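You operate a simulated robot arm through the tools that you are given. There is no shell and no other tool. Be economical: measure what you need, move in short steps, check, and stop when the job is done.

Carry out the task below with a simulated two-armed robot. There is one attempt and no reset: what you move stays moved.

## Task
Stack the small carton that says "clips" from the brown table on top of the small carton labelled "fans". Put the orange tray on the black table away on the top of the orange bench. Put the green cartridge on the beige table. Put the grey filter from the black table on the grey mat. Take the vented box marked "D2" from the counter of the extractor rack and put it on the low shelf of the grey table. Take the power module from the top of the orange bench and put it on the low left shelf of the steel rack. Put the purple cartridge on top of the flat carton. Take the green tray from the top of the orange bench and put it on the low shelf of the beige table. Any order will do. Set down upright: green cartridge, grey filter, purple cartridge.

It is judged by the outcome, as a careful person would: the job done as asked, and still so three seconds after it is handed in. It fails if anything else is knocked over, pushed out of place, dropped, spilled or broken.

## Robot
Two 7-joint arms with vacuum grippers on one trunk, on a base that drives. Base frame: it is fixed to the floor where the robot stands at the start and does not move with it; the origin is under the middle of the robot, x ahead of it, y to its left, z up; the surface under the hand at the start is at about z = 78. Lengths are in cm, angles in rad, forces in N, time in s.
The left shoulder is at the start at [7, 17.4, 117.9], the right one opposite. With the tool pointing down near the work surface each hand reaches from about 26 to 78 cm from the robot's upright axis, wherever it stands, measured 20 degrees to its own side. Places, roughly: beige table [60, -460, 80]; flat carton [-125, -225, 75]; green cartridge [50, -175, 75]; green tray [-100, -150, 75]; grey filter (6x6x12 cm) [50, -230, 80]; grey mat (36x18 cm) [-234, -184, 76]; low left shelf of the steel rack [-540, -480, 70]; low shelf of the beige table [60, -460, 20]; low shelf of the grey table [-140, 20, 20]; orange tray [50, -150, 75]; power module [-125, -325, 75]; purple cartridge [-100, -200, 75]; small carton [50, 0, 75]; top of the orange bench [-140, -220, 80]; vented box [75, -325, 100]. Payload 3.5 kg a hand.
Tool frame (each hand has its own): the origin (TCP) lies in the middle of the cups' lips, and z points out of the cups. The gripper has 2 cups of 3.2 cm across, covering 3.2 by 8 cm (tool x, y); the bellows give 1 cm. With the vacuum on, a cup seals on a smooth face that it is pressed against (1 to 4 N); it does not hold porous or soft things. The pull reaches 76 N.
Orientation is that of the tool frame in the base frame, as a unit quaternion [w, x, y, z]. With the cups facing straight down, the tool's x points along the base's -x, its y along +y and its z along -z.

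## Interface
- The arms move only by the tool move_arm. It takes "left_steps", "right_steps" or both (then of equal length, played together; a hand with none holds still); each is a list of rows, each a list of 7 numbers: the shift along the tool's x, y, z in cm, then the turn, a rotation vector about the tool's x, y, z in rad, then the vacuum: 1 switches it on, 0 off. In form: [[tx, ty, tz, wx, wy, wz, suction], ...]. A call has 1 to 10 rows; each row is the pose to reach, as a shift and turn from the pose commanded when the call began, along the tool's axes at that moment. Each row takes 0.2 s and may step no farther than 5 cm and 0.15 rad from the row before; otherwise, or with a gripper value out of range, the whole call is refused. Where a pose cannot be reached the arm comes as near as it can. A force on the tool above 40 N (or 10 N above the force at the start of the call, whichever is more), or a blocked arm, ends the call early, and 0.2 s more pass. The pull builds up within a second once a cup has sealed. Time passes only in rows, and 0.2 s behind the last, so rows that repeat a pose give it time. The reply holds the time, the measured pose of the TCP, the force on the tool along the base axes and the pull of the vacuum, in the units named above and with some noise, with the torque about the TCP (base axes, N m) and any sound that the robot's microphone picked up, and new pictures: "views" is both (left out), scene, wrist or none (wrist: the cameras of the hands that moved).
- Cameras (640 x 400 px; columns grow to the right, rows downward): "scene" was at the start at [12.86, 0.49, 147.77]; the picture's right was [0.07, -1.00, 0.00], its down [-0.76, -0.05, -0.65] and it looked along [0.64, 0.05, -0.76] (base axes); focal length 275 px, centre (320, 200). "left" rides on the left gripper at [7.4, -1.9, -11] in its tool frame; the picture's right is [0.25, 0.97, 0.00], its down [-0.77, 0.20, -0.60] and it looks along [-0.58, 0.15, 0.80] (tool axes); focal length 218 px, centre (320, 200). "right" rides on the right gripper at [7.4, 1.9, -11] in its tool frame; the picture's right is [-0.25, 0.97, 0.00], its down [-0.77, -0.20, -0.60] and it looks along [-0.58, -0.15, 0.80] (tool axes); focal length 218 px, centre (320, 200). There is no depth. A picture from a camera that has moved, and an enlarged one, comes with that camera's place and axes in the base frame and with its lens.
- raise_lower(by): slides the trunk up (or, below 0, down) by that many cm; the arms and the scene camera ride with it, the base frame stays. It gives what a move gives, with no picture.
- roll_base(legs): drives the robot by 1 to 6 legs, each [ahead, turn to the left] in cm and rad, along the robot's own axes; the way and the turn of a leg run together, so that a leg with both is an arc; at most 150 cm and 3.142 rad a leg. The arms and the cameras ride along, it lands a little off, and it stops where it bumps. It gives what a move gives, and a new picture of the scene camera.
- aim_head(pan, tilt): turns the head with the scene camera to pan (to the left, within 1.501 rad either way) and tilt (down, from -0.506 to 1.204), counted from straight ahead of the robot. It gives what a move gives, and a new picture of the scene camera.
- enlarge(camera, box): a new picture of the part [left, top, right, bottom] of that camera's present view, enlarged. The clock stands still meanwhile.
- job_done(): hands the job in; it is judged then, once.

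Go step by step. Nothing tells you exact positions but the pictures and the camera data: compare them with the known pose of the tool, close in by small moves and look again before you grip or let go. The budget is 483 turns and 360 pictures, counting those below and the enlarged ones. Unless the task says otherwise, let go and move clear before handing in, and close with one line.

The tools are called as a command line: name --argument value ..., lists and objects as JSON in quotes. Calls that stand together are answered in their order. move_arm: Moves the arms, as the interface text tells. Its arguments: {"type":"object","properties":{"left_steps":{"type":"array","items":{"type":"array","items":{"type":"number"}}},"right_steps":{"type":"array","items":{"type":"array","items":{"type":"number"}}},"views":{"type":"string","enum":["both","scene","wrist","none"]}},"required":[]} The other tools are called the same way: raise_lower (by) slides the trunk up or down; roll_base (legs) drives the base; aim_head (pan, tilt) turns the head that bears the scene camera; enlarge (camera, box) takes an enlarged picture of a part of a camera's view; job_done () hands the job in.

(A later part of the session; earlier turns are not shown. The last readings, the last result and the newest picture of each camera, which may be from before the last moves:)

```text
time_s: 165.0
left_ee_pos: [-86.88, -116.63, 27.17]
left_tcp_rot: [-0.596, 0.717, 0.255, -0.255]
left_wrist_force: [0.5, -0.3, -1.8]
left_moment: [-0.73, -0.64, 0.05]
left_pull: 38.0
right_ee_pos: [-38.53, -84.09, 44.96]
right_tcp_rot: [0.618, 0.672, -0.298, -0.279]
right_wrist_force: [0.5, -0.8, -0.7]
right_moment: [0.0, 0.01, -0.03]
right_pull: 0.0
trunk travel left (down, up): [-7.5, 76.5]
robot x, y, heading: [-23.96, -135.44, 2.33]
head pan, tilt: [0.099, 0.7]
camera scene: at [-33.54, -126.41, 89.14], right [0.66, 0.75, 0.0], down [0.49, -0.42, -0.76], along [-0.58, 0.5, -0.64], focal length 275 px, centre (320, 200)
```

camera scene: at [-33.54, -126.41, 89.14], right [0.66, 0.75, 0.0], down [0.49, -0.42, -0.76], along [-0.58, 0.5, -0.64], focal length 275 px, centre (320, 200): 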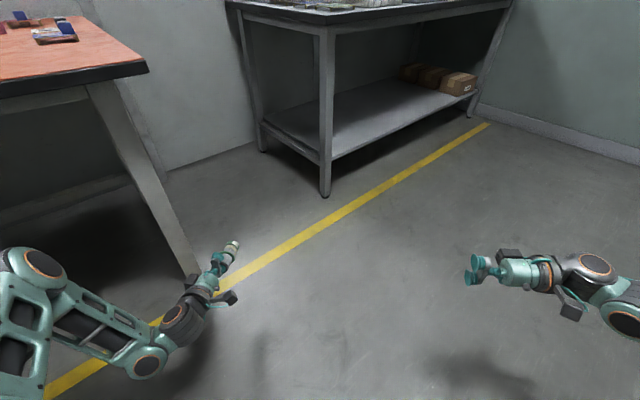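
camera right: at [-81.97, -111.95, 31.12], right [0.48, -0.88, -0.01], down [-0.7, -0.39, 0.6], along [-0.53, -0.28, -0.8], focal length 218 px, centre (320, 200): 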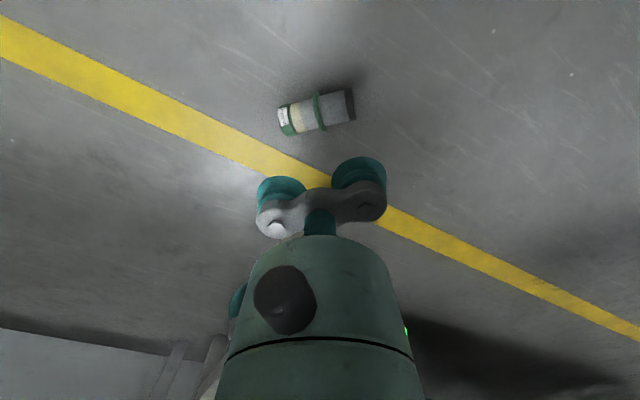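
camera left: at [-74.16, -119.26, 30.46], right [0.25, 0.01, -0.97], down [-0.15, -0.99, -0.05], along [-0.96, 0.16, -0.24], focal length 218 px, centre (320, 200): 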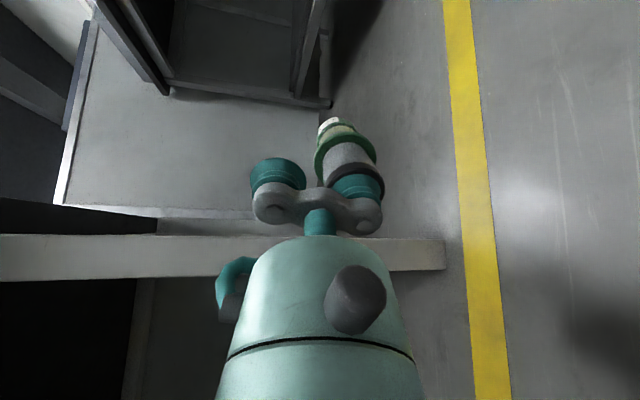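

The right hand points left nicely. Now I bring the left hand to the middle while turning it to point right, slowly.

move_arm --left_steps '[[2.4, -1.8, -1.1, 0, 0.15, 0, 1], [4.8, -3.6, -2.3, 0, 0.3, 0, 1], [7.2, -5.4, -3.5, 0, 0.45, 0, 1], [9.6, -7.2, -4.6, 0, 0.6, 0, 1], [12, -9, -5.8, 0, 0.75, 0, 1], [14.4, -10.7, -7, 0, 0.9, 0, 1], [16.8, -12.5, -8.1, 0, 1.05, 0, 1], [19.2, -14.3, -9.3, 0, 1.2, 0, 1], [21.6, -16.1, -10.4, 0, 1.35, 0, 1], [24.1, -17.9, -11.6, 0, 1.49, 0, 1]]' --views "both"

```text
time_s: 167.2
left_ee_pos: [-62.21, -105.83, 45.49]
left_tcp_rot: [-0.61, 0.701, -0.217, 0.3]
left_wrist_force: [-0.4, 0.4, -2.4]
left_moment: [-0.7, 0.69, -0.12]
left_pull: 37.7
right_ee_pos: [-38.61, -84.02, 45.09]
right_tcp_rot: [0.619, 0.672, -0.297, -0.278]
right_wrist_force: [0.8, -0.4, -0.4]
right_moment: [0.0, -0.03, 0.01]
right_pull: 0.2
trunk travel left (down, up): [-7.5, 76.5]
robot x, y, heading: [-23.77, -135.5, 2.323]
head pan, tilt: [0.099, 0.7]
camera scene: at [-33.54, -126.41, 89.14], right [0.66, 0.75, 0.0], down [0.49, -0.42, -0.76], along [-0.58, 0.5, -0.64], focal length 275 px, centre (320, 200)
camera left: at [-64.46, -118.39, 49.35], right [0.24, -0.33, -0.91], down [-0.96, 0.05, -0.27], along [0.13, 0.94, -0.3], focal length 218 px, centre (320, 200)
```

scene: 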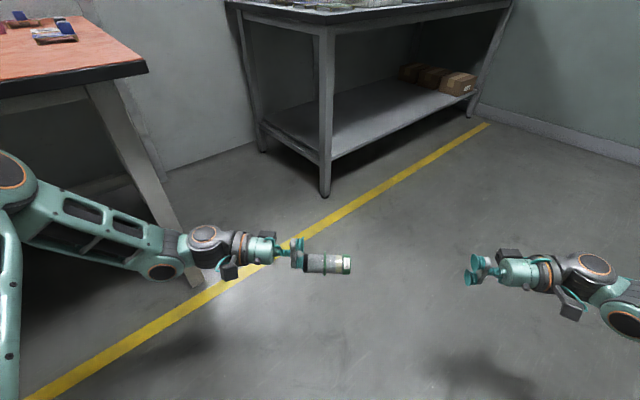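
left: 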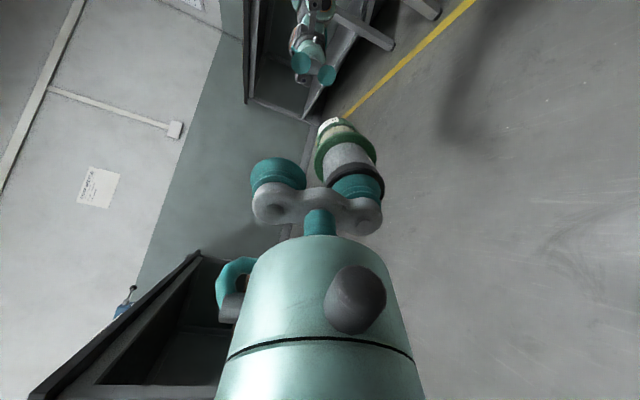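

Both hands face each other. I enlarge to measure the cartridge's pose against the right cups.

enlarge --camera "scene" --box '[210, 210, 370, 310]'

enlarge --camera "right" --box '[220, 50, 480, 220]'

```text
4.00 times, centred on (290, 260) of scene
camera zoom: at [-33.54, -126.41, 89.14], right [0.66, 0.75, 0.0], down [0.49, -0.42, -0.76], along [-0.58, 0.5, -0.64], focal length 1101 px, centre (440, -40)
```

zoom: 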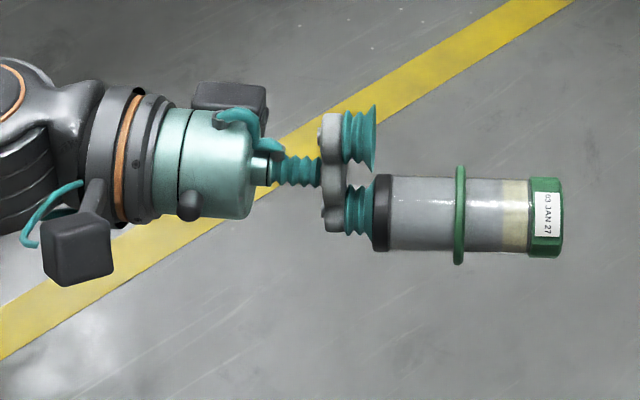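

```text
2.35 times, centred on (350, 135) of right
camera zoom: at [-25.57, -82.33, 47.7], right [-0.22, 0.13, 0.97], down [-0.06, 0.99, -0.15], along [-0.97, -0.09, -0.21], focal length 514 px, centre (249, 353)
```

zoom: 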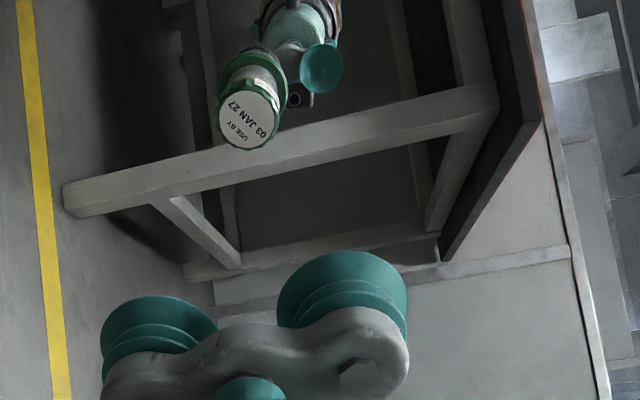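

The cap centre is at about [−55.4, −99.45, 43.3]. I align the right tool to it and move to 5 cm short.

move_arm --right_steps '[[0, 0.4, 3.5, -0.04, 0.02, 0, 0], [-0.1, 0.8, 7, -0.08, 0.04, 0, 0], [-0.1, 1.2, 10.5, -0.12, 0.06, 0, 0], [-0.1, 1.6, 14, -0.157, 0.08, 0, 0], [-0.1, 1.6, 16.5, -0.157, 0.08, 0, 0], [-0.1, 1.6, 17.6, -0.157, 0.08, 0, 0], [-0.1, 1.6, 17.6, -0.157, 0.08, 0, 0]]' --views "none"

enlarge --camera "scene" --box '[240, 200, 440, 320]'

enlarge --camera "right" --box '[220, 50, 480, 220]'

```text
time_s: 168.8
left_ee_pos: [-62.24, -105.85, 45.49]
left_tcp_rot: [-0.61, 0.701, -0.217, 0.299]
left_wrist_force: [-0.6, 0.3, -2.4]
left_moment: [-0.69, 0.67, -0.11]
left_pull: 38.1
right_ee_pos: [-51.69, -95.82, 45.35]
right_tcp_rot: [0.681, 0.632, -0.25, -0.274]
right_wrist_force: [-0.3, -0.3, 0.4]
right_moment: [0.01, 0.01, -0.04]
right_pull: 0.0
trunk travel left (down, up): [-7.5, 76.5]
robot x, y, heading: [-24.11, -135.2, 2.328]
head pan, tilt: [0.099, 0.7]
```

```text
3.20 times, centred on (340, 260) of scene
camera zoom: at [-33.54, -126.41, 89.14], right [0.66, 0.75, 0.0], down [0.49, -0.42, -0.76], along [-0.58, 0.5, -0.64], focal length 881 px, centre (256, 8)
```

zoom: 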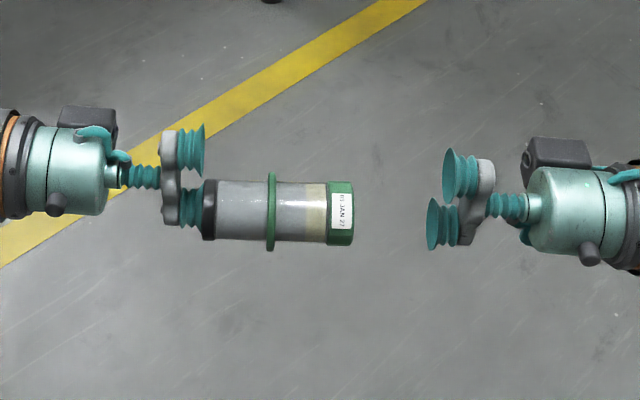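

```text
2.35 times, centred on (350, 135) of right
camera zoom: at [-38.64, -92.82, 46.29], right [-0.13, 0.23, 0.97], down [-0.16, 0.96, -0.24], along [-0.98, -0.18, -0.09], focal length 514 px, centre (249, 353)
```

zoom: 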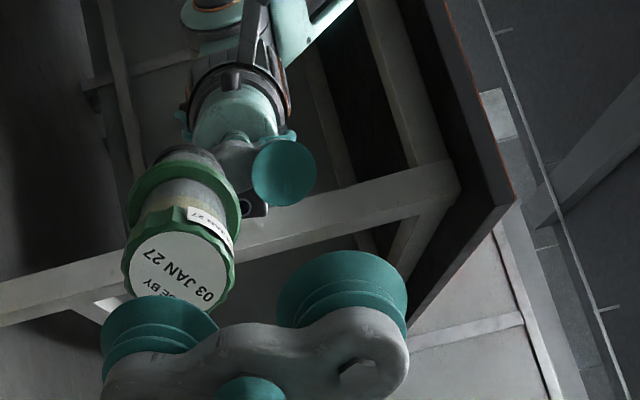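

Aligned within 2 mm. I advance the right cup onto the cap with its vacuum on, holding the left still.

move_arm --right_steps '[[-0.2, -0.1, 1.5, 0, 0, 0, 1], [-0.2, -0.1, 3, 0, 0, 0, 1], [-0.2, -0.1, 4, 0, 0, 0, 1], [-0.2, -0.1, 4.5, 0, 0, 0, 1], [-0.2, -0.1, 4.8, 0, 0, 0, 1], [-0.2, -0.1, 5.0, 0, 0, 0, 1], [-0.2, -0.1, 5.2, 0, 0, 0, 1], [-0.2, -0.1, 5.2, 0, 0, 0, 1]]' --views "none"

enlarge --camera "scene" --box '[240, 200, 440, 320]'

```text
time_s: 170.6
left_ee_pos: [-62.21, -105.93, 45.4]
left_tcp_rot: [-0.611, 0.701, -0.217, 0.299]
left_wrist_force: [-4.7, -3.3, -1.4]
left_moment: [-0.81, 0.79, -0.26]
left_pull: 37.8
right_ee_pos: [-55.23, -99.36, 45.58]
right_tcp_rot: [0.681, 0.631, -0.249, -0.274]
right_wrist_force: [4.7, 2.9, -0.5]
right_moment: [0.87, -0.83, 0.28]
right_pull: 37.6
trunk travel left (down, up): [-7.5, 76.5]
robot x, y, heading: [-24.17, -135.38, 2.326]
head pan, tilt: [0.099, 0.7]
```

```text
3.20 times, centred on (340, 260) of scene
camera zoom: at [-33.53, -126.4, 89.14], right [0.66, 0.75, 0.0], down [0.49, -0.42, -0.76], along [-0.58, 0.5, -0.64], focal length 881 px, centre (256, 8)
```

zoom: 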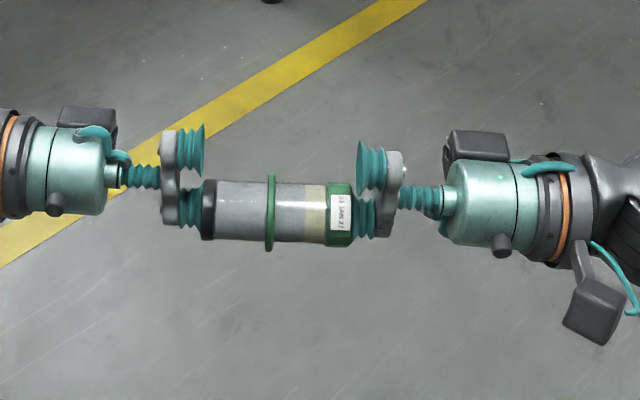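

Both hands hold it. I release the left and draw it back.

move_arm --left_steps '[[0, 0, 0, 0, 0, 0, 0], [0, 0, 0, 0, 0, 0, 0], [0, 0, 0, 0, 0, 0, 0], [0, 0, 0, 0, 0, 0, 0], [0, 0, -0.5, 0, 0, 0, 0], [0, 0, -2, 0, 0, 0, 0], [0, 0, -5, 0, 0, 0, 0], [0, 0, -9, 0, 0, 0, 0], [0, 0, -13, 0, 0, 0, 0]]' --views "scene"

```text
time_s: 172.6
left_ee_pos: [-71.14, -115.02, 46.08]
left_tcp_rot: [-0.61, 0.701, -0.217, 0.299]
left_wrist_force: [0.2, 0.3, 1.2]
left_moment: [0.0, 0.0, -0.01]
left_pull: 0.1
right_ee_pos: [-55.27, -99.41, 45.68]
right_tcp_rot: [0.681, 0.631, -0.25, -0.274]
right_wrist_force: [-0.4, 0.6, 0.0]
right_moment: [0.76, -0.75, 0.02]
right_pull: 38.2
trunk travel left (down, up): [-7.5, 76.5]
robot x, y, heading: [-23.69, -135.75, 2.324]
head pan, tilt: [0.099, 0.7]
camera scene: at [-33.52, -126.39, 89.14], right [0.66, 0.75, 0.0], down [0.49, -0.42, -0.76], along [-0.58, 0.5, -0.64], focal length 275 px, centre (320, 200)
```

scene: 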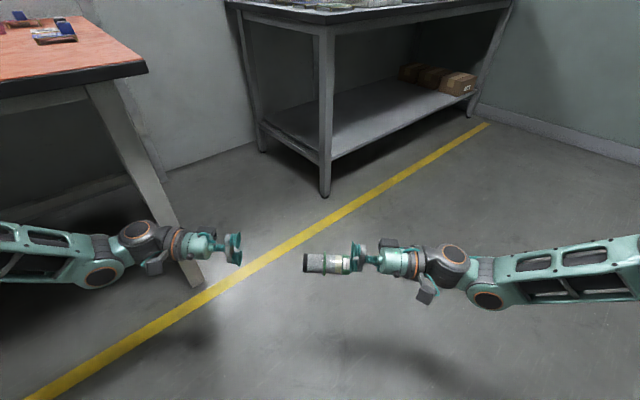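

The right hand holds it by the cap. I turn both hands back to pointing down, so the cartridge hangs upright.

move_arm --left_steps '[[0, 0, 0, -0.149, 0, 0, 0], [0, 0, 0, -0.298, 0, 0, 0], [0, 0, 0, -0.447, 0, 0, 0], [0, 0, 0, -0.596, 0, 0, 0], [0, 0, 0, -0.745, 0, 0, 0], [0, 0, 0, -0.894, 0, 0, 0], [0, 0, 0, -1.043, 0, 0, 0], [0, 0, 0, -1.192, 0, 0, 0], [0, 0, 0, -1.341, 0, 0, 0], [0, 0, 0, -1.49, 0, 0, 0]]' --right_steps '[[0, 0, 0, 0.149, 0, 0, 1], [0, 0, 0, 0.298, 0, 0, 1], [0, 0, 0, 0.447, 0, 0, 1], [0, 0, 0, 0.596, 0, 0, 1], [0, 0, 0, 0.745, 0, 0, 1], [0, 0, 0, 0.894, 0, 0, 1], [0, 0, 0, 1.043, 0, 0, 1], [0, 0, 0, 1.192, 0, 0, 1], [0, 0, 0, 1.341, 0, 0, 1], [0, 0, 0, 1.49, 0, 0, 1]]' --views "none"

move_arm --left_steps '[[0, 0, 0, 0, -0.08, 0, 0], [0, 0, 0, 0, -0.157, 0, 0], [0, 0, 0, 0, -0.157, 0, 0]]' --right_steps '[[0, 0, 0, 0.08, 0, 0, 1], [0, 0, 0, 0.157, 0, 0, 1], [0, 0, 0, 0.157, 0, 0, 1]]' --views "scene"

```text
time_s: 174.8
left_ee_pos: [-71.11, -115.33, 46.27]
left_tcp_rot: [0.028, 0.929, -0.362, 0.072]
left_wrist_force: [0.7, 0.1, 0.1]
left_moment: [-0.02, 0.03, 0.04]
left_pull: 0.1
right_ee_pos: [-55.29, -99.43, 45.71]
right_tcp_rot: [0.072, 0.926, -0.37, -0.031]
right_wrist_force: [-0.1, -0.1, -0.1]
right_moment: [0.62, -0.6, -0.02]
right_pull: 38.1
trunk travel left (down, up): [-7.5, 76.5]
robot x, y, heading: [-23.61, -135.74, 2.327]
head pan, tilt: [0.099, 0.7]
```

```text
time_s: 175.6
left_ee_pos: [-71.16, -115.3, 46.17]
left_tcp_rot: [-0.003, 0.932, -0.363, -0.001]
left_wrist_force: [0.7, -0.9, 0.1]
left_moment: [0.05, 0.01, -0.02]
left_pull: 0.0
right_ee_pos: [-55.29, -99.41, 45.65]
right_tcp_rot: [-0.001, 0.929, -0.37, -0.002]
right_wrist_force: [-0.2, 0.1, -0.6]
right_moment: [0.63, -0.61, -0.01]
right_pull: 37.8
trunk travel left (down, up): [-7.5, 76.5]
robot x, y, heading: [-23.86, -135.34, 2.318]
head pan, tilt: [0.099, 0.7]
camera scene: at [-33.53, -126.42, 89.15], right [0.66, 0.75, 0.0], down [0.49, -0.42, -0.76], along [-0.58, 0.5, -0.64], focal length 275 px, centre (320, 200)
```

scene: 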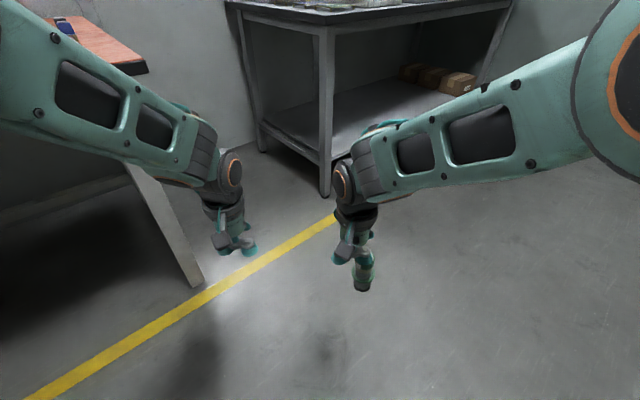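

The cartridge hangs upright from the right hand. Since one cup already lost it once during a drive, I'll carry it held between both hands, so I turn both hands back to face each other and re-seal the base.

move_arm --left_steps '[[0, 0, 0, 0, 0.08, 0, 0], [0, 0, 0, 0, 0.157, 0, 0]]' --right_steps '[[0, 0, 0, -0.08, 0, 0, 1], [0, 0, 0, -0.157, 0, 0, 1]]' --views "none"

move_arm --left_steps '[[0, 0, 0, 0.149, 0, 0, 0], [0, 0, 0, 0.298, 0, 0, 0], [0, 0, 0, 0.447, 0, 0, 0], [0, 0, 0, 0.596, 0, 0, 0], [0, 0, 0, 0.745, 0, 0, 0], [0, 0, 0, 0.894, 0, 0, 0], [0, 0, 0, 1.043, 0, 0, 0], [0, 0, 0, 1.192, 0, 0, 0], [0, 0, 0, 1.341, 0, 0, 0], [0, 0, 0, 1.49, 0, 0, 0]]' --right_steps '[[0, 0, 0, -0.149, 0, 0, 1], [0, 0, 0, -0.298, 0, 0, 1], [0, 0, 0, -0.447, 0, 0, 1], [0, 0, 0, -0.596, 0, 0, 1], [0, 0, 0, -0.745, 0, 0, 1], [0, 0, 0, -0.894, 0, 0, 1], [0, 0, 0, -1.043, 0, 0, 1], [0, 0, 0, -1.192, 0, 0, 1], [0, 0, 0, -1.341, 0, 0, 1], [0, 0, 0, -1.49, 0, 0, 1]]' --views "none"

enlarge --camera "scene" --box '[200, 190, 440, 330]'

enlarge --camera "left" --box '[220, 50, 480, 220]'

```text
time_s: 176.2
left_ee_pos: [-71.19, -115.32, 46.35]
left_tcp_rot: [0.027, 0.929, -0.363, 0.072]
left_wrist_force: [-0.3, 0.3, 0.3]
left_moment: [0.0, -0.04, -0.01]
left_pull: 0.0
right_ee_pos: [-55.27, -99.32, 45.68]
right_tcp_rot: [0.073, 0.926, -0.369, -0.031]
right_wrist_force: [-0.7, 0.8, 0.3]
right_moment: [0.65, -0.59, 0.01]
right_pull: 38.0
trunk travel left (down, up): [-7.5, 76.5]
robot x, y, heading: [-23.94, -135.76, 2.325]
head pan, tilt: [0.099, 0.7]
```

```text
time_s: 178.4
left_ee_pos: [-71.11, -115.48, 46.38]
left_tcp_rot: [-0.611, 0.7, -0.217, 0.299]
left_wrist_force: [-0.1, -1.1, -0.6]
left_moment: [-0.01, 0.0, 0.04]
left_pull: 0.0
right_ee_pos: [-55.34, -99.43, 45.69]
right_tcp_rot: [0.682, 0.63, -0.249, -0.275]
right_wrist_force: [-0.4, -0.6, -0.9]
right_moment: [0.79, -0.73, 0.01]
right_pull: 37.8
trunk travel left (down, up): [-7.5, 76.5]
robot x, y, heading: [-23.6, -135.76, 2.32]
head pan, tilt: [0.099, 0.7]
```

```text
2.67 times, centred on (320, 260) of scene
camera zoom: at [-33.52, -126.4, 89.16], right [0.66, 0.75, 0.0], down [0.49, -0.42, -0.76], along [-0.58, 0.5, -0.64], focal length 734 px, centre (320, 40)
```

zoom: 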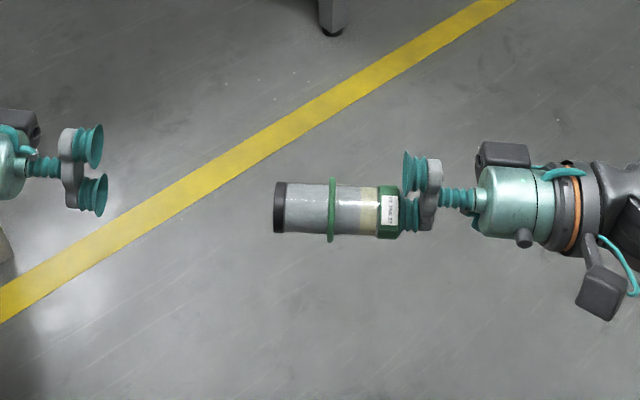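

```text
2.35 times, centred on (350, 135) of left
camera zoom: at [-73.41, -127.95, 50.26], right [0.24, -0.32, -0.91], down [-0.96, 0.04, -0.27], along [0.13, 0.95, -0.3], focal length 514 px, centre (249, 353)
```

zoom: 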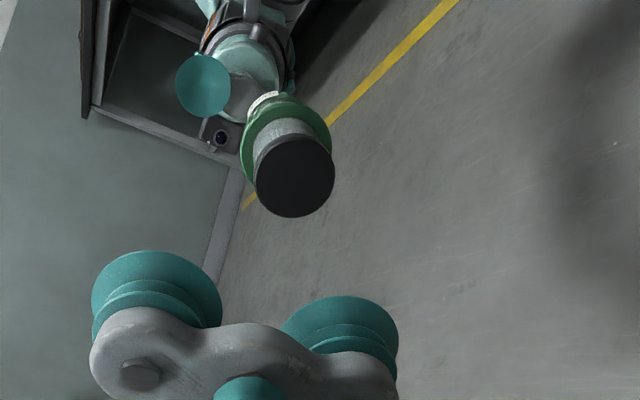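

The base face lies about 13.3 cm ahead of the left cup, nearly centred. I advance and re-seal.

move_arm --left_steps '[[0.1, -0.1, 4, 0, 0, 0, 0], [0.2, -0.15, 8, 0, 0, 0, 1], [0.2, -0.15, 11, 0, 0, 0, 1], [0.2, -0.15, 12.2, 0, 0, 0, 1], [0.2, -0.15, 12.8, 0, 0, 0, 1], [0.2, -0.15, 13.2, 0, 0, 0, 1], [0.2, -0.15, 13.5, 0, 0, 0, 1], [0.2, -0.15, 13.7, 0, 0, 0, 1], [0.2, -0.15, 13.7, 0, 0, 0, 1]]' --views "none"

```text
time_s: 180.4
left_ee_pos: [-61.76, -105.66, 45.32]
left_tcp_rot: [-0.61, 0.701, -0.216, 0.299]
left_wrist_force: [-14.4, -16.5, 0.3]
left_moment: [-0.57, 0.8, -0.3]
left_pull: 37.6
right_ee_pos: [-55.27, -99.42, 45.58]
right_tcp_rot: [0.682, 0.631, -0.25, -0.273]
right_wrist_force: [14.5, 17.7, 0.2]
right_moment: [0.69, -0.9, -0.02]
right_pull: 37.9
trunk travel left (down, up): [-7.5, 76.5]
robot x, y, heading: [-23.83, -135.67, 2.324]
head pan, tilt: [0.099, 0.7]
```

Sealed at both ends. I ease the squeeze, raise the trunk, and turn down the aisle.

move_arm --left_steps '[[0, 0, -0.2, 0, 0, 0, 1], [0, 0, -0.35, 0, 0, 0, 1], [0, 0, -0.35, 0, 0, 0, 1]]' --views "none"

raise_lower --by 40

raise_lower --by 20

roll_base --legs '[[0, 1.2], [0, 1.135], [60, 0]]'

```text
time_s: 181.2
left_ee_pos: [-61.76, -105.88, 45.51]
left_tcp_rot: [-0.611, 0.7, -0.218, 0.299]
left_wrist_force: [8.3, 10.1, -0.1]
left_moment: [-0.59, 0.18, -0.05]
left_pull: 37.7
right_ee_pos: [-55.24, -99.48, 45.65]
right_tcp_rot: [0.681, 0.632, -0.248, -0.273]
right_wrist_force: [-8.8, -9.6, -0.1]
right_moment: [0.6, -0.21, -0.02]
right_pull: 37.5
trunk travel left (down, up): [-7.5, 76.5]
robot x, y, heading: [-24.09, -135.44, 2.328]
head pan, tilt: [0.099, 0.7]
```

```text
time_s: 185.0
left_ee_pos: [-61.79, -105.92, 85.56]
left_tcp_rot: [-0.611, 0.7, -0.217, 0.299]
left_wrist_force: [-0.3, 1.0, 0.3]
left_moment: [-0.6, 0.56, -0.17]
left_pull: 37.8
right_ee_pos: [-55.33, -99.39, 85.47]
right_tcp_rot: [0.682, 0.631, -0.25, -0.274]
right_wrist_force: [0.3, -0.6, -2.8]
right_moment: [0.72, -0.64, 0.03]
right_pull: 38.0
trunk travel left (down, up): [-47.5, 36.5]
robot x, y, heading: [-23.82, -135.43, 2.324]
head pan, tilt: [0.099, 0.7]
```

```text
time_s: 187.2
left_ee_pos: [-61.9, -105.89, 105.43]
left_tcp_rot: [-0.61, 0.701, -0.217, 0.299]
left_wrist_force: [-0.5, 0.2, -0.2]
left_moment: [-0.57, 0.59, -0.15]
left_pull: 37.7
right_ee_pos: [-55.34, -99.44, 105.67]
right_tcp_rot: [0.681, 0.631, -0.25, -0.274]
right_wrist_force: [0.6, 0.9, -1.6]
right_moment: [0.71, -0.67, 0.04]
right_pull: 37.8
trunk travel left (down, up): [-67.5, 16.5]
robot x, y, heading: [-23.86, -135.56, 2.323]
head pan, tilt: [0.099, 0.7]
```

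```text
time_s: 196.4
left_ee_pos: [-27.24, -245.92, 105.41]
left_tcp_rot: [-0.525, 0.488, 0.548, -0.432]
left_wrist_force: [1.1, -0.4, -0.9]
left_moment: [-0.02, -0.84, -0.14]
left_pull: 37.7
right_ee_pos: [-36.55, -245.36, 105.56]
right_tcp_rot: [0.532, 0.489, 0.471, 0.507]
right_wrist_force: [-1.3, -0.3, -1.0]
right_moment: [0.05, 0.96, -0.03]
right_pull: 37.7
trunk travel left (down, up): [-67.5, 16.5]
robot x, y, heading: [-29.93, -197.87, -1.67]
head pan, tilt: [0.099, 0.7]
camera scene: at [-30.25, -211.37, 149.14], right [-1.0, 0.0, 0.0], down [0.0, 0.64, -0.76], along [0.0, -0.76, -0.64], focal length 275 px, centre (320, 200)
```

scene: 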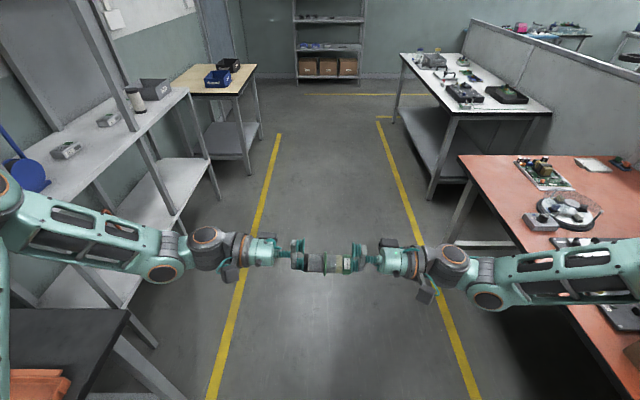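

The aisle is clear; the beige table is ahead on the left (front edge x ≈ 36, y from −425 to −500). I drive down to it.

roll_base --legs '[[0, 0.118], [132, 0], [132, 0], [0, 0.75], [0, 0.8]]'

```text
time_s: 213.8
left_ee_pos: [26.52, -452.4, 105.34]
left_tcp_rot: [-0.035, -0.077, 0.729, -0.679]
left_wrist_force: [0.4, 0.8, 0.0]
left_moment: [0.85, 0.12, -0.11]
left_pull: 37.7
right_ee_pos: [26.94, -461.58, 105.49]
right_tcp_rot: [-0.016, -0.019, 0.679, 0.734]
right_wrist_force: [-0.4, -1.2, -1.3]
right_moment: [-0.97, 0.01, -0.01]
right_pull: 38.1
trunk travel left (down, up): [-67.5, 16.5]
robot x, y, heading: [-20.92, -459.47, -0.01]
head pan, tilt: [0.099, 0.7]
camera scene: at [-7.45, -458.75, 149.14], right [0.09, -1.0, 0.0], down [-0.64, -0.06, -0.76], along [0.76, 0.07, -0.64], focal length 275 px, centre (320, 200)
```

scene: 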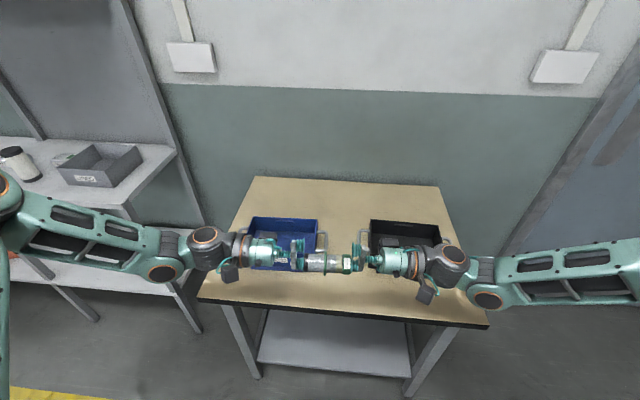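

The beige table is in front: front edge x ≈ 29, two boxes on top with free space in front of and between them. I release the left hand and back it off.

move_arm --left_steps '[[0, 0, 0, 0, 0, 0, 0], [0, 0, 0, 0, 0, 0, 0], [0, 0, 0, 0, 0, 0, 0], [0, 0, 0, 0, 0, 0, 0], [0, 0, -0.5, 0, 0, 0, 0], [0, 0, -2, 0, 0, 0, 0], [0, 0, -5, 0, 0, 0, 0], [0, 0, -9, 0, 0, 0, 0], [0, 0, -13, 0, 0, 0, 0]]' --views "none"

move_arm --left_steps '[[0, 0, 0, -0.149, 0, 0, 0], [0, 0, 0, -0.298, 0, 0, 0], [0, 0, 0, -0.447, 0, 0, 0], [0, 0, 0, -0.596, 0, 0, 0], [0, 0, 0, -0.745, 0, 0, 0], [0, 0, 0, -0.894, 0, 0, 0], [0, 0, 0, -1.043, 0, 0, 0], [0, 0, 0, -1.192, 0, 0, 0], [0, 0, 0, -1.341, 0, 0, 0], [0, 0, 0, -1.49, 0, 0, 0]]' --right_steps '[[0, 0, 0, 0.149, 0, 0, 1], [0, 0, 0, 0.298, 0, 0, 1], [0, 0, 0, 0.447, 0, 0, 1], [0, 0, 0, 0.596, 0, 0, 1], [0, 0, 0, 0.745, 0, 0, 1], [0, 0, 0, 0.894, 0, 0, 1], [0, 0, 0, 1.043, 0, 0, 1], [0, 0, 0, 1.192, 0, 0, 1], [0, 0, 0, 1.341, 0, 0, 1], [0, 0, 0, 1.49, 0, 0, 1]]' --views "none"

move_arm --left_steps '[[0, 0, 0, 0, -0.08, 0, 0], [0, 0, 0, 0, -0.157, 0, 0], [0, 0, 0, 0, -0.157, 0, 0]]' --right_steps '[[0, 0, 0, 0.08, 0, 0, 1], [0, 0, 0, 0.157, 0, 0, 1], [0, 0, 0, 0.157, 0, 0, 1]]' --views "both"

```text
time_s: 215.8
left_ee_pos: [25.85, -439.36, 106.74]
left_tcp_rot: [-0.033, -0.076, 0.729, -0.68]
left_wrist_force: [0.1, 0.5, -0.5]
left_moment: [0.0, -0.02, 0.01]
left_pull: 0.0
right_ee_pos: [26.85, -461.53, 105.71]
right_tcp_rot: [-0.017, -0.019, 0.679, 0.734]
right_wrist_force: [0.2, 0.3, -2.6]
right_moment: [-1.04, -0.02, -0.01]
right_pull: 38.3
trunk travel left (down, up): [-67.5, 16.5]
robot x, y, heading: [-20.87, -459.41, -0.009]
head pan, tilt: [0.099, 0.7]
```

```text
time_s: 217.9
left_ee_pos: [25.9, -439.53, 106.44]
left_tcp_rot: [-0.077, -0.033, 0.996, -0.004]
left_wrist_force: [0.6, 0.5, -0.1]
left_moment: [0.03, -0.01, 0.02]
left_pull: 0.1
right_ee_pos: [26.83, -461.6, 105.46]
right_tcp_rot: [0.0, -0.025, 0.997, 0.078]
right_wrist_force: [-0.7, 0.2, -2.1]
right_moment: [-0.89, -0.06, -0.02]
right_pull: 37.2
trunk travel left (down, up): [-67.5, 16.5]
robot x, y, heading: [-21.09, -459.4, -0.006]
head pan, tilt: [0.099, 0.7]
```

```text
time_s: 218.8
left_ee_pos: [25.94, -439.56, 106.43]
left_tcp_rot: [0.001, -0.033, 0.999, -0.002]
left_wrist_force: [0.1, 0.1, -0.5]
left_moment: [0.0, 0.0, 0.0]
left_pull: 0.1
right_ee_pos: [27.09, -461.59, 105.45]
right_tcp_rot: [0.001, -0.026, 1.0, 0.001]
right_wrist_force: [-0.4, -0.3, -2.9]
right_moment: [-0.85, -0.05, -0.05]
right_pull: 38.0
trunk travel left (down, up): [-67.5, 16.5]
robot x, y, heading: [-21.52, -459.72, -0.005]
head pan, tilt: [0.099, 0.7]
camera scene: at [-7.35, -458.81, 149.13], right [0.09, -1.0, 0.0], down [-0.64, -0.06, -0.76], along [0.76, 0.07, -0.64], focal length 275 px, centre (320, 200)
camera right: at [19.44, -460.14, 116.39], right [0.2, 0.98, 0.0], down [0.78, -0.16, 0.61], along [0.59, -0.12, -0.79], focal length 218 px, centre (320, 200)
camera left: at [18.82, -441.82, 117.49], right [-0.32, 0.95, 0.0], down [0.75, 0.25, 0.61], along [0.58, 0.19, -0.8], focal length 218 px, centre (320, 200)
```

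scene: 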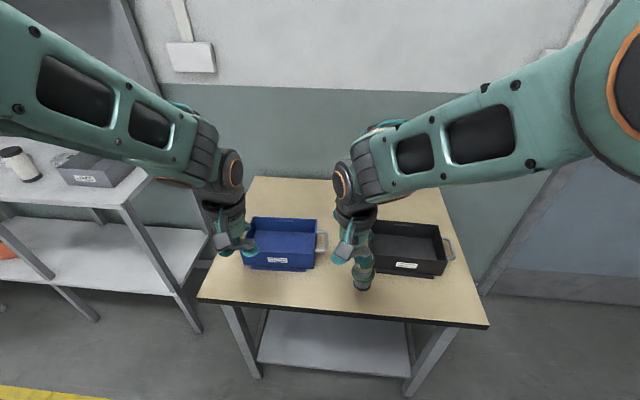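
right: 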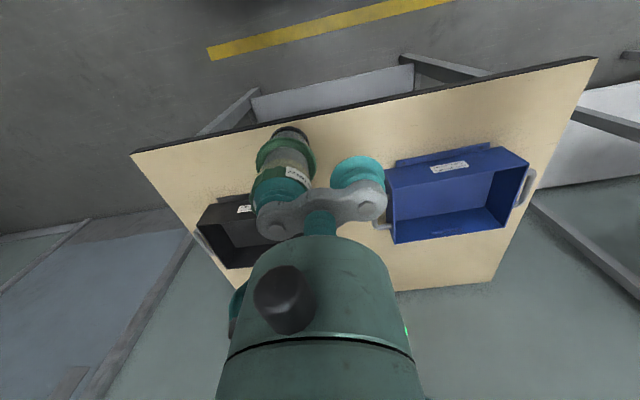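
left: 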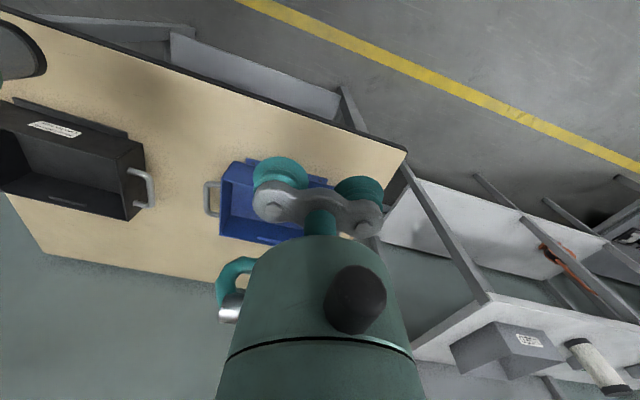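

The cartridge hangs upright. I carry it over the free front area at [38, −459] and lower most of the way.

move_arm --right_steps '[[-2.5, 1, 1, 0, 0, 0, 1], [-5, 2, 3, 0, 0, 0, 1], [-7.5, 3, 5, 0, 0, 0, 1], [-10, 4, 7, 0, 0, 0, 1], [-11, 4.4, 9, 0, 0, 0, 1], [-11, 4.4, 11, 0, 0, 0, 1], [-11, 4.4, 13, 0, 0, 0, 1], [-11, 4.4, 14, 0, 0, 0, 1], [-11, 4.4, 14, 0, 0, 0, 1]]' --views "none"

enlarge --camera "scene" --box '[240, 180, 460, 330]'

```text
time_s: 220.8
left_ee_pos: [25.98, -439.5, 106.39]
left_tcp_rot: [0.002, -0.033, 0.999, -0.003]
left_wrist_force: [1.0, -0.1, 0.0]
left_moment: [0.0, -0.04, 0.02]
left_pull: 0.1
right_ee_pos: [37.72, -456.7, 91.5]
right_tcp_rot: [0.003, -0.025, 1.0, 0.001]
right_wrist_force: [0.4, 0.9, -2.9]
right_moment: [-0.88, -0.03, -0.06]
right_pull: 38.2
trunk travel left (down, up): [-67.5, 16.5]
robot x, y, heading: [-21.02, -459.49, -0.004]
head pan, tilt: [0.099, 0.7]
```

```text
2.67 times, centred on (350, 255) of scene
camera zoom: at [-7.46, -458.73, 149.15], right [0.09, -1.0, 0.0], down [-0.64, -0.06, -0.76], along [0.76, 0.07, -0.64], focal length 734 px, centre (240, 53)
```

zoom: 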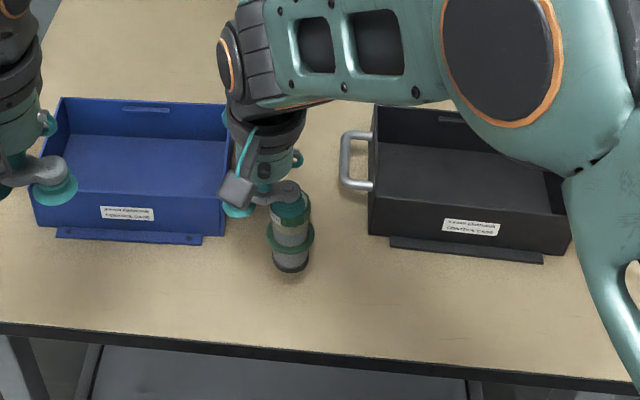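

Clear space below. I lower the last few centimetres until contact.

move_arm --right_steps '[[0, 0, 0.8, 0, 0, 0, 1], [0, 0, 1.4, 0, 0, 0, 1], [0, 0, 1.8, 0, 0, 0, 1], [0, 0, 2.1, 0, 0, 0, 1], [0, 0, 2.4, 0, 0, 0, 1], [0, 0, 2.7, 0, 0, 0, 1], [0, 0, 3.0, 0, 0, 0, 1], [0, 0, 3.3, 0, 0, 0, 1], [0, 0, 3.6, 0, 0, 0, 1]]' --views "none"

```text
time_s: 222.8
left_ee_pos: [25.84, -439.41, 106.4]
left_tcp_rot: [0.002, -0.033, 0.999, -0.001]
left_wrist_force: [0.0, 0.1, 0.4]
left_moment: [0.0, 0.03, 0.03]
left_pull: 0.1
right_ee_pos: [37.83, -456.66, 87.98]
right_tcp_rot: [0.004, -0.025, 1.0, 0.001]
right_wrist_force: [-0.6, 0.1, -2.8]
right_moment: [-0.86, 0.0, -0.04]
right_pull: 37.7
trunk travel left (down, up): [-67.5, 16.5]
robot x, y, heading: [-21.13, -459.35, -0.005]
head pan, tilt: [0.099, 0.7]
```

move_arm --right_steps '[[0, 0, 0.3, 0, 0, 0, 1], [0, 0, 0.6, 0, 0, 0, 1], [0, 0, 0.9, 0, 0, 0, 1], [0, 0, 1.2, 0, 0, 0, 1], [0, 0, 1.5, 0, 0, 0, 1], [0, 0, 1.8, 0, 0, 0, 1], [0, 0, 2.1, 0, 0, 0, 1], [0, 0, 2.4, 0, 0, 0, 1]]' --views "none"

enlarge --camera "scene" --box '[280, 220, 380, 300]'

```text
time_s: 224.5
left_ee_pos: [25.66, -439.38, 106.63]
left_tcp_rot: [0.002, -0.033, 0.999, -0.002]
left_wrist_force: [0.9, -0.2, 0.0]
left_moment: [0.0, 0.02, -0.02]
left_pull: 0.0
right_ee_pos: [37.81, -456.46, 86.31]
right_tcp_rot: [0.007, -0.026, 1.0, 0.002]
right_wrist_force: [-3.9, -0.2, 22.8]
right_moment: [-1.15, 0.14, -0.06]
right_pull: 37.5
trunk travel left (down, up): [-67.5, 16.5]
robot x, y, heading: [-21.19, -459.53, -0.005]
head pan, tilt: [0.099, 0.7]
stopped in row 8 (right hand): the force on the tool passed its limit at 44 N (the readings are from after the stop); the commanded pose is now the measured one
```

```text
5.00 times, centred on (330, 260) of scene
camera zoom: at [-7.73, -458.74, 149.15], right [0.09, -1.0, 0.0], down [-0.64, -0.06, -0.77], along [0.76, 0.07, -0.64], focal length 1377 px, centre (270, -100)
```

zoom: 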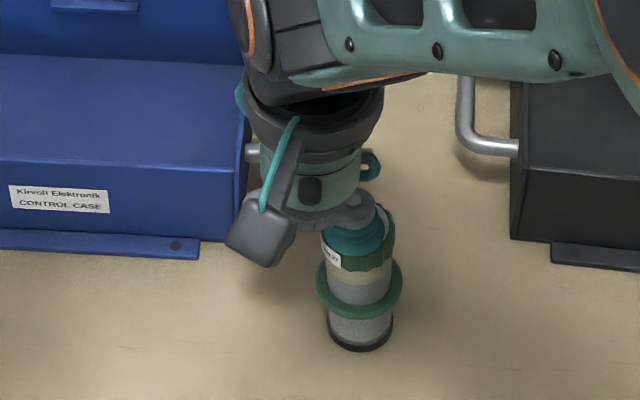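

It stands on the table. I release and rise.

move_arm --right_steps '[[0, 0, -0.3, 0, 0, 0, 1], [0, 0, -0.3, 0, 0, 0, 0], [0, 0, -0.3, 0, 0, 0, 0], [0, 0, -0.3, 0, 0, 0, 0], [0, 0, -0.5, 0, 0, 0, 0], [0, 0, -0.8, 0, 0, 0, 0], [0, 0, -1.5, 0, 0, 0, 0], [0, 0, -5, 0, 0, 0, 0], [0, 0, -10, 0, 0, 0, 0], [0, 0, -15, 0, 0, 0, 0]]' --views "none"

enlarge --camera "scene" --box '[240, 180, 460, 330]'

```text
time_s: 226.7
left_ee_pos: [25.79, -439.48, 106.58]
left_tcp_rot: [0.002, -0.034, 0.999, -0.002]
left_wrist_force: [-0.5, 0.1, 0.1]
left_moment: [0.01, -0.01, -0.04]
left_pull: 0.1
right_ee_pos: [37.43, -456.41, 100.93]
right_tcp_rot: [0.005, -0.025, 1.0, 0.002]
right_wrist_force: [0.2, -0.2, 0.6]
right_moment: [0.02, 0.0, 0.0]
right_pull: 0.0
trunk travel left (down, up): [-67.5, 16.5]
robot x, y, heading: [-20.97, -459.39, -0.007]
head pan, tilt: [0.099, 0.7]
```

```text
2.67 times, centred on (350, 255) of scene
camera zoom: at [-7.61, -458.75, 149.15], right [0.09, -1.0, 0.0], down [-0.64, -0.06, -0.77], along [0.76, 0.07, -0.64], focal length 734 px, centre (240, 53)
```

zoom: 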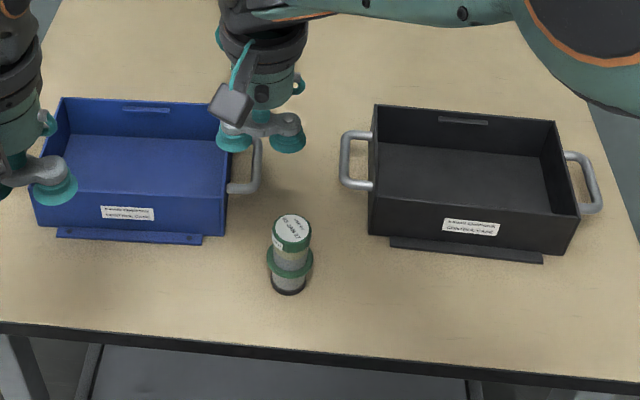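

The green cartridge stands upright on the beige table. Next, the vented box D2 on the extractor rack (around y = −325): I retract the hands and drive there.

move_arm --right_steps '[[3, -1, -1, 0, 0, 0, 0], [6, -3, -2, 0, 0, 0, 0], [9, -6, -3, 0, 0, 0, 0], [12, -9, -4, 0, 0, 0, 0], [13, -12, -5, 0, 0, 0, 0], [13, -15, -6, 0, 0, 0, 0]]' --views "none"

roll_base --legs '[[-8, 0], [0, 1.578], [134, 0], [0, -1.571]]'

aim_head --pan 0 --tilt 0.5

```text
time_s: 228.1
left_ee_pos: [25.98, -439.59, 106.52]
left_tcp_rot: [0.001, -0.034, 0.999, -0.001]
left_wrist_force: [-0.1, 0.5, 0.2]
left_moment: [0.02, 0.0, 0.03]
left_pull: 0.1
right_ee_pos: [25.53, -472.45, 106.77]
right_tcp_rot: [0.005, -0.027, 1.0, 0.002]
right_wrist_force: [0.6, 0.3, -0.1]
right_moment: [0.0, -0.03, 0.0]
right_pull: 0.0
trunk travel left (down, up): [-67.5, 16.5]
robot x, y, heading: [-20.96, -459.41, -0.003]
head pan, tilt: [0.099, 0.7]
```

```text
time_s: 243.3
left_ee_pos: [9.2, -300.16, 106.54]
left_tcp_rot: [0.001, -0.068, 0.998, -0.002]
left_wrist_force: [-0.1, -0.6, 0.6]
left_moment: [-0.01, 0.05, -0.01]
left_pull: 0.0
right_ee_pos: [11.21, -332.94, 106.81]
right_tcp_rot: [0.004, -0.061, 0.998, 0.002]
right_wrist_force: [0.0, -0.2, -0.2]
right_moment: [-0.04, 0.0, -0.01]
right_pull: 0.0
trunk travel left (down, up): [-67.5, 16.5]
robot x, y, heading: [-36.14, -323.4, 0.064]
head pan, tilt: [0.099, 0.7]
camera scene: at [-22.67, -321.76, 149.15], right [0.16, -0.99, 0.0], down [-0.64, -0.1, -0.76], along [0.75, 0.12, -0.64], focal length 275 px, centre (320, 200)
```

scene: 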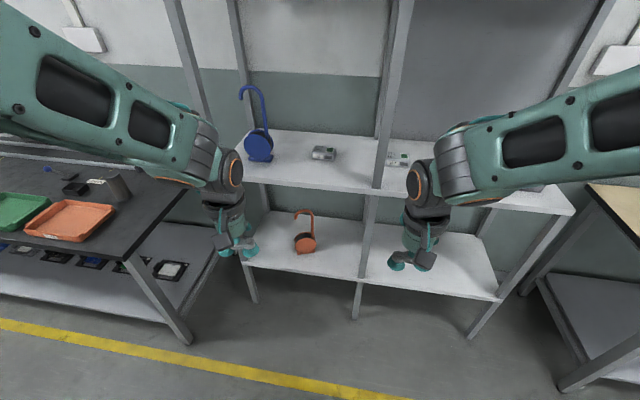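

```text
time_s: 244.1
left_ee_pos: [9.17, -300.24, 106.49]
left_tcp_rot: [0.001, -0.068, 0.998, -0.001]
left_wrist_force: [-0.5, 0.0, -0.2]
left_moment: [0.0, 0.02, 0.03]
left_pull: 0.2
right_ee_pos: [11.18, -332.95, 106.71]
right_tcp_rot: [0.004, -0.061, 0.998, 0.003]
right_wrist_force: [-0.5, -0.7, 0.0]
right_moment: [0.01, 0.0, 0.01]
right_pull: 0.2
trunk travel left (down, up): [-67.5, 16.5]
robot x, y, heading: [-36.45, -323.17, 0.062]
head pan, tilt: [0.0, 0.499]
camera scene: at [-21.98, -322.57, 150.91], right [0.06, -1.0, 0.0], down [-0.48, -0.03, -0.88], along [0.88, 0.06, -0.48], focal length 275 px, centre (320, 200)
```

scene: 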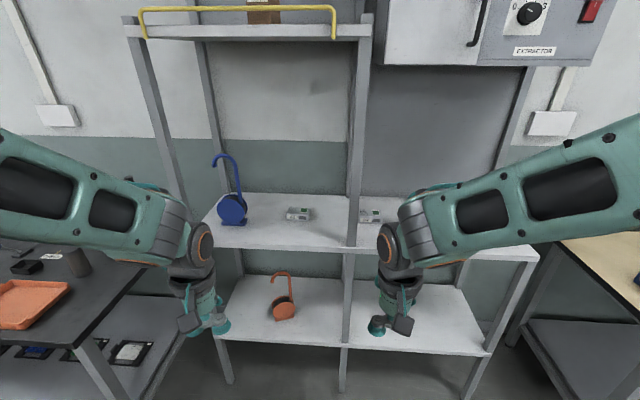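

enlarge --camera "scene" --box '[260, 180, 420, 250]'

```text
4.00 times, centred on (340, 215) of scene
camera zoom: at [-21.98, -322.57, 150.91], right [0.06, -1.0, 0.0], down [-0.48, -0.03, -0.88], along [0.88, 0.06, -0.48], focal length 1101 px, centre (240, 140)
```

zoom: 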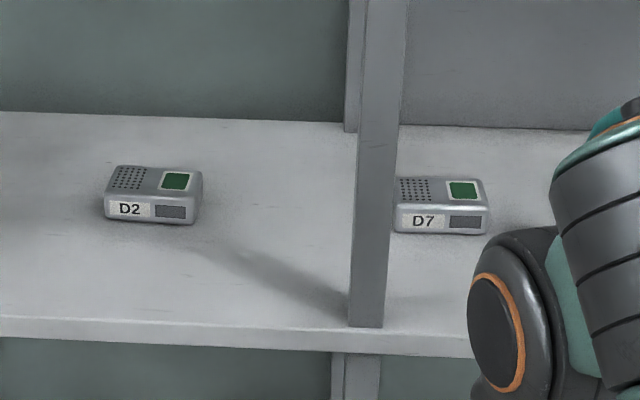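

D2 is the left box on the counter, at about [78, −306]; its top has vents on one part and a display on another, so I need a close look. I straighten, raise the trunk and roll closer.

raise_lower --by 12

roll_base --legs '[[0, -0.062], [36, 0]]'

aim_head --pan 0.15 --tilt 0.7

```text
time_s: 245.6
left_ee_pos: [9.28, -300.2, 118.54]
left_tcp_rot: [0.001, -0.068, 0.998, -0.002]
left_wrist_force: [0.7, -0.1, 0.2]
left_moment: [0.02, -0.01, -0.02]
left_pull: 0.0
right_ee_pos: [11.12, -333.03, 118.63]
right_tcp_rot: [0.003, -0.059, 0.998, 0.002]
right_wrist_force: [0.4, 0.6, 0.0]
right_moment: [0.0, 0.01, 0.04]
right_pull: 0.1
trunk travel left (down, up): [-79.5, 4.5]
robot x, y, heading: [-36.3, -323.43, 0.068]
head pan, tilt: [0.0, 0.499]
```

```text
time_s: 248.3
left_ee_pos: [47.03, -302.97, 118.62]
left_tcp_rot: [0.002, -0.038, 0.999, -0.002]
left_wrist_force: [-0.6, -0.1, -0.4]
left_moment: [-0.02, -0.02, 0.0]
left_pull: 0.1
right_ee_pos: [46.77, -335.95, 118.76]
right_tcp_rot: [0.005, -0.03, 1.0, 0.003]
right_wrist_force: [0.2, -0.5, 0.6]
right_moment: [-0.01, 0.03, 0.0]
right_pull: 0.1
trunk travel left (down, up): [-79.5, 4.5]
robot x, y, heading: [-0.11, -323.59, 0.004]
head pan, tilt: [0.0, 0.499]
camera scene: at [14.33, -323.38, 162.94], right [0.0, -1.0, 0.0], down [-0.48, 0.0, -0.88], along [0.88, 0.0, -0.48], focal length 275 px, centre (320, 200)
```

scene: 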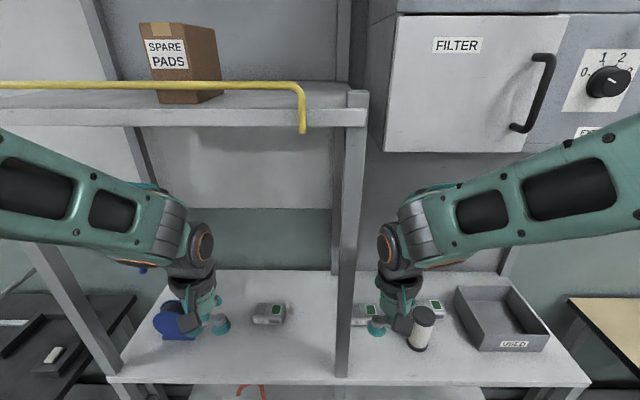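

```text
time_s: 249.1
left_ee_pos: [47.1, -303.06, 118.46]
left_tcp_rot: [0.001, -0.037, 0.999, -0.002]
left_wrist_force: [-0.3, 0.2, -0.3]
left_moment: [0.02, 0.0, 0.04]
left_pull: 0.0
right_ee_pos: [46.92, -335.94, 118.68]
right_tcp_rot: [0.003, -0.029, 1.0, 0.001]
right_wrist_force: [-0.6, 1.4, 0.5]
right_moment: [0.02, 0.0, -0.02]
right_pull: 0.1
trunk travel left (down, up): [-79.5, 4.5]
robot x, y, heading: [0.12, -323.38, 0.001]
head pan, tilt: [0.15, 0.7]
camera scene: at [13.89, -322.13, 161.14], right [0.15, -0.99, 0.0], down [-0.64, -0.1, -0.76], along [0.76, 0.12, -0.64], focal length 275 px, centre (320, 200)
```

scene: 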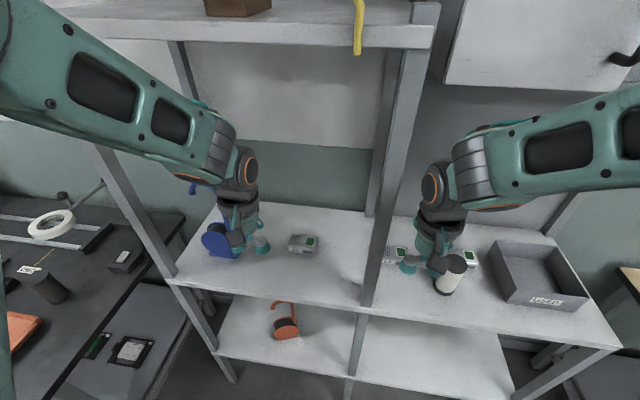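

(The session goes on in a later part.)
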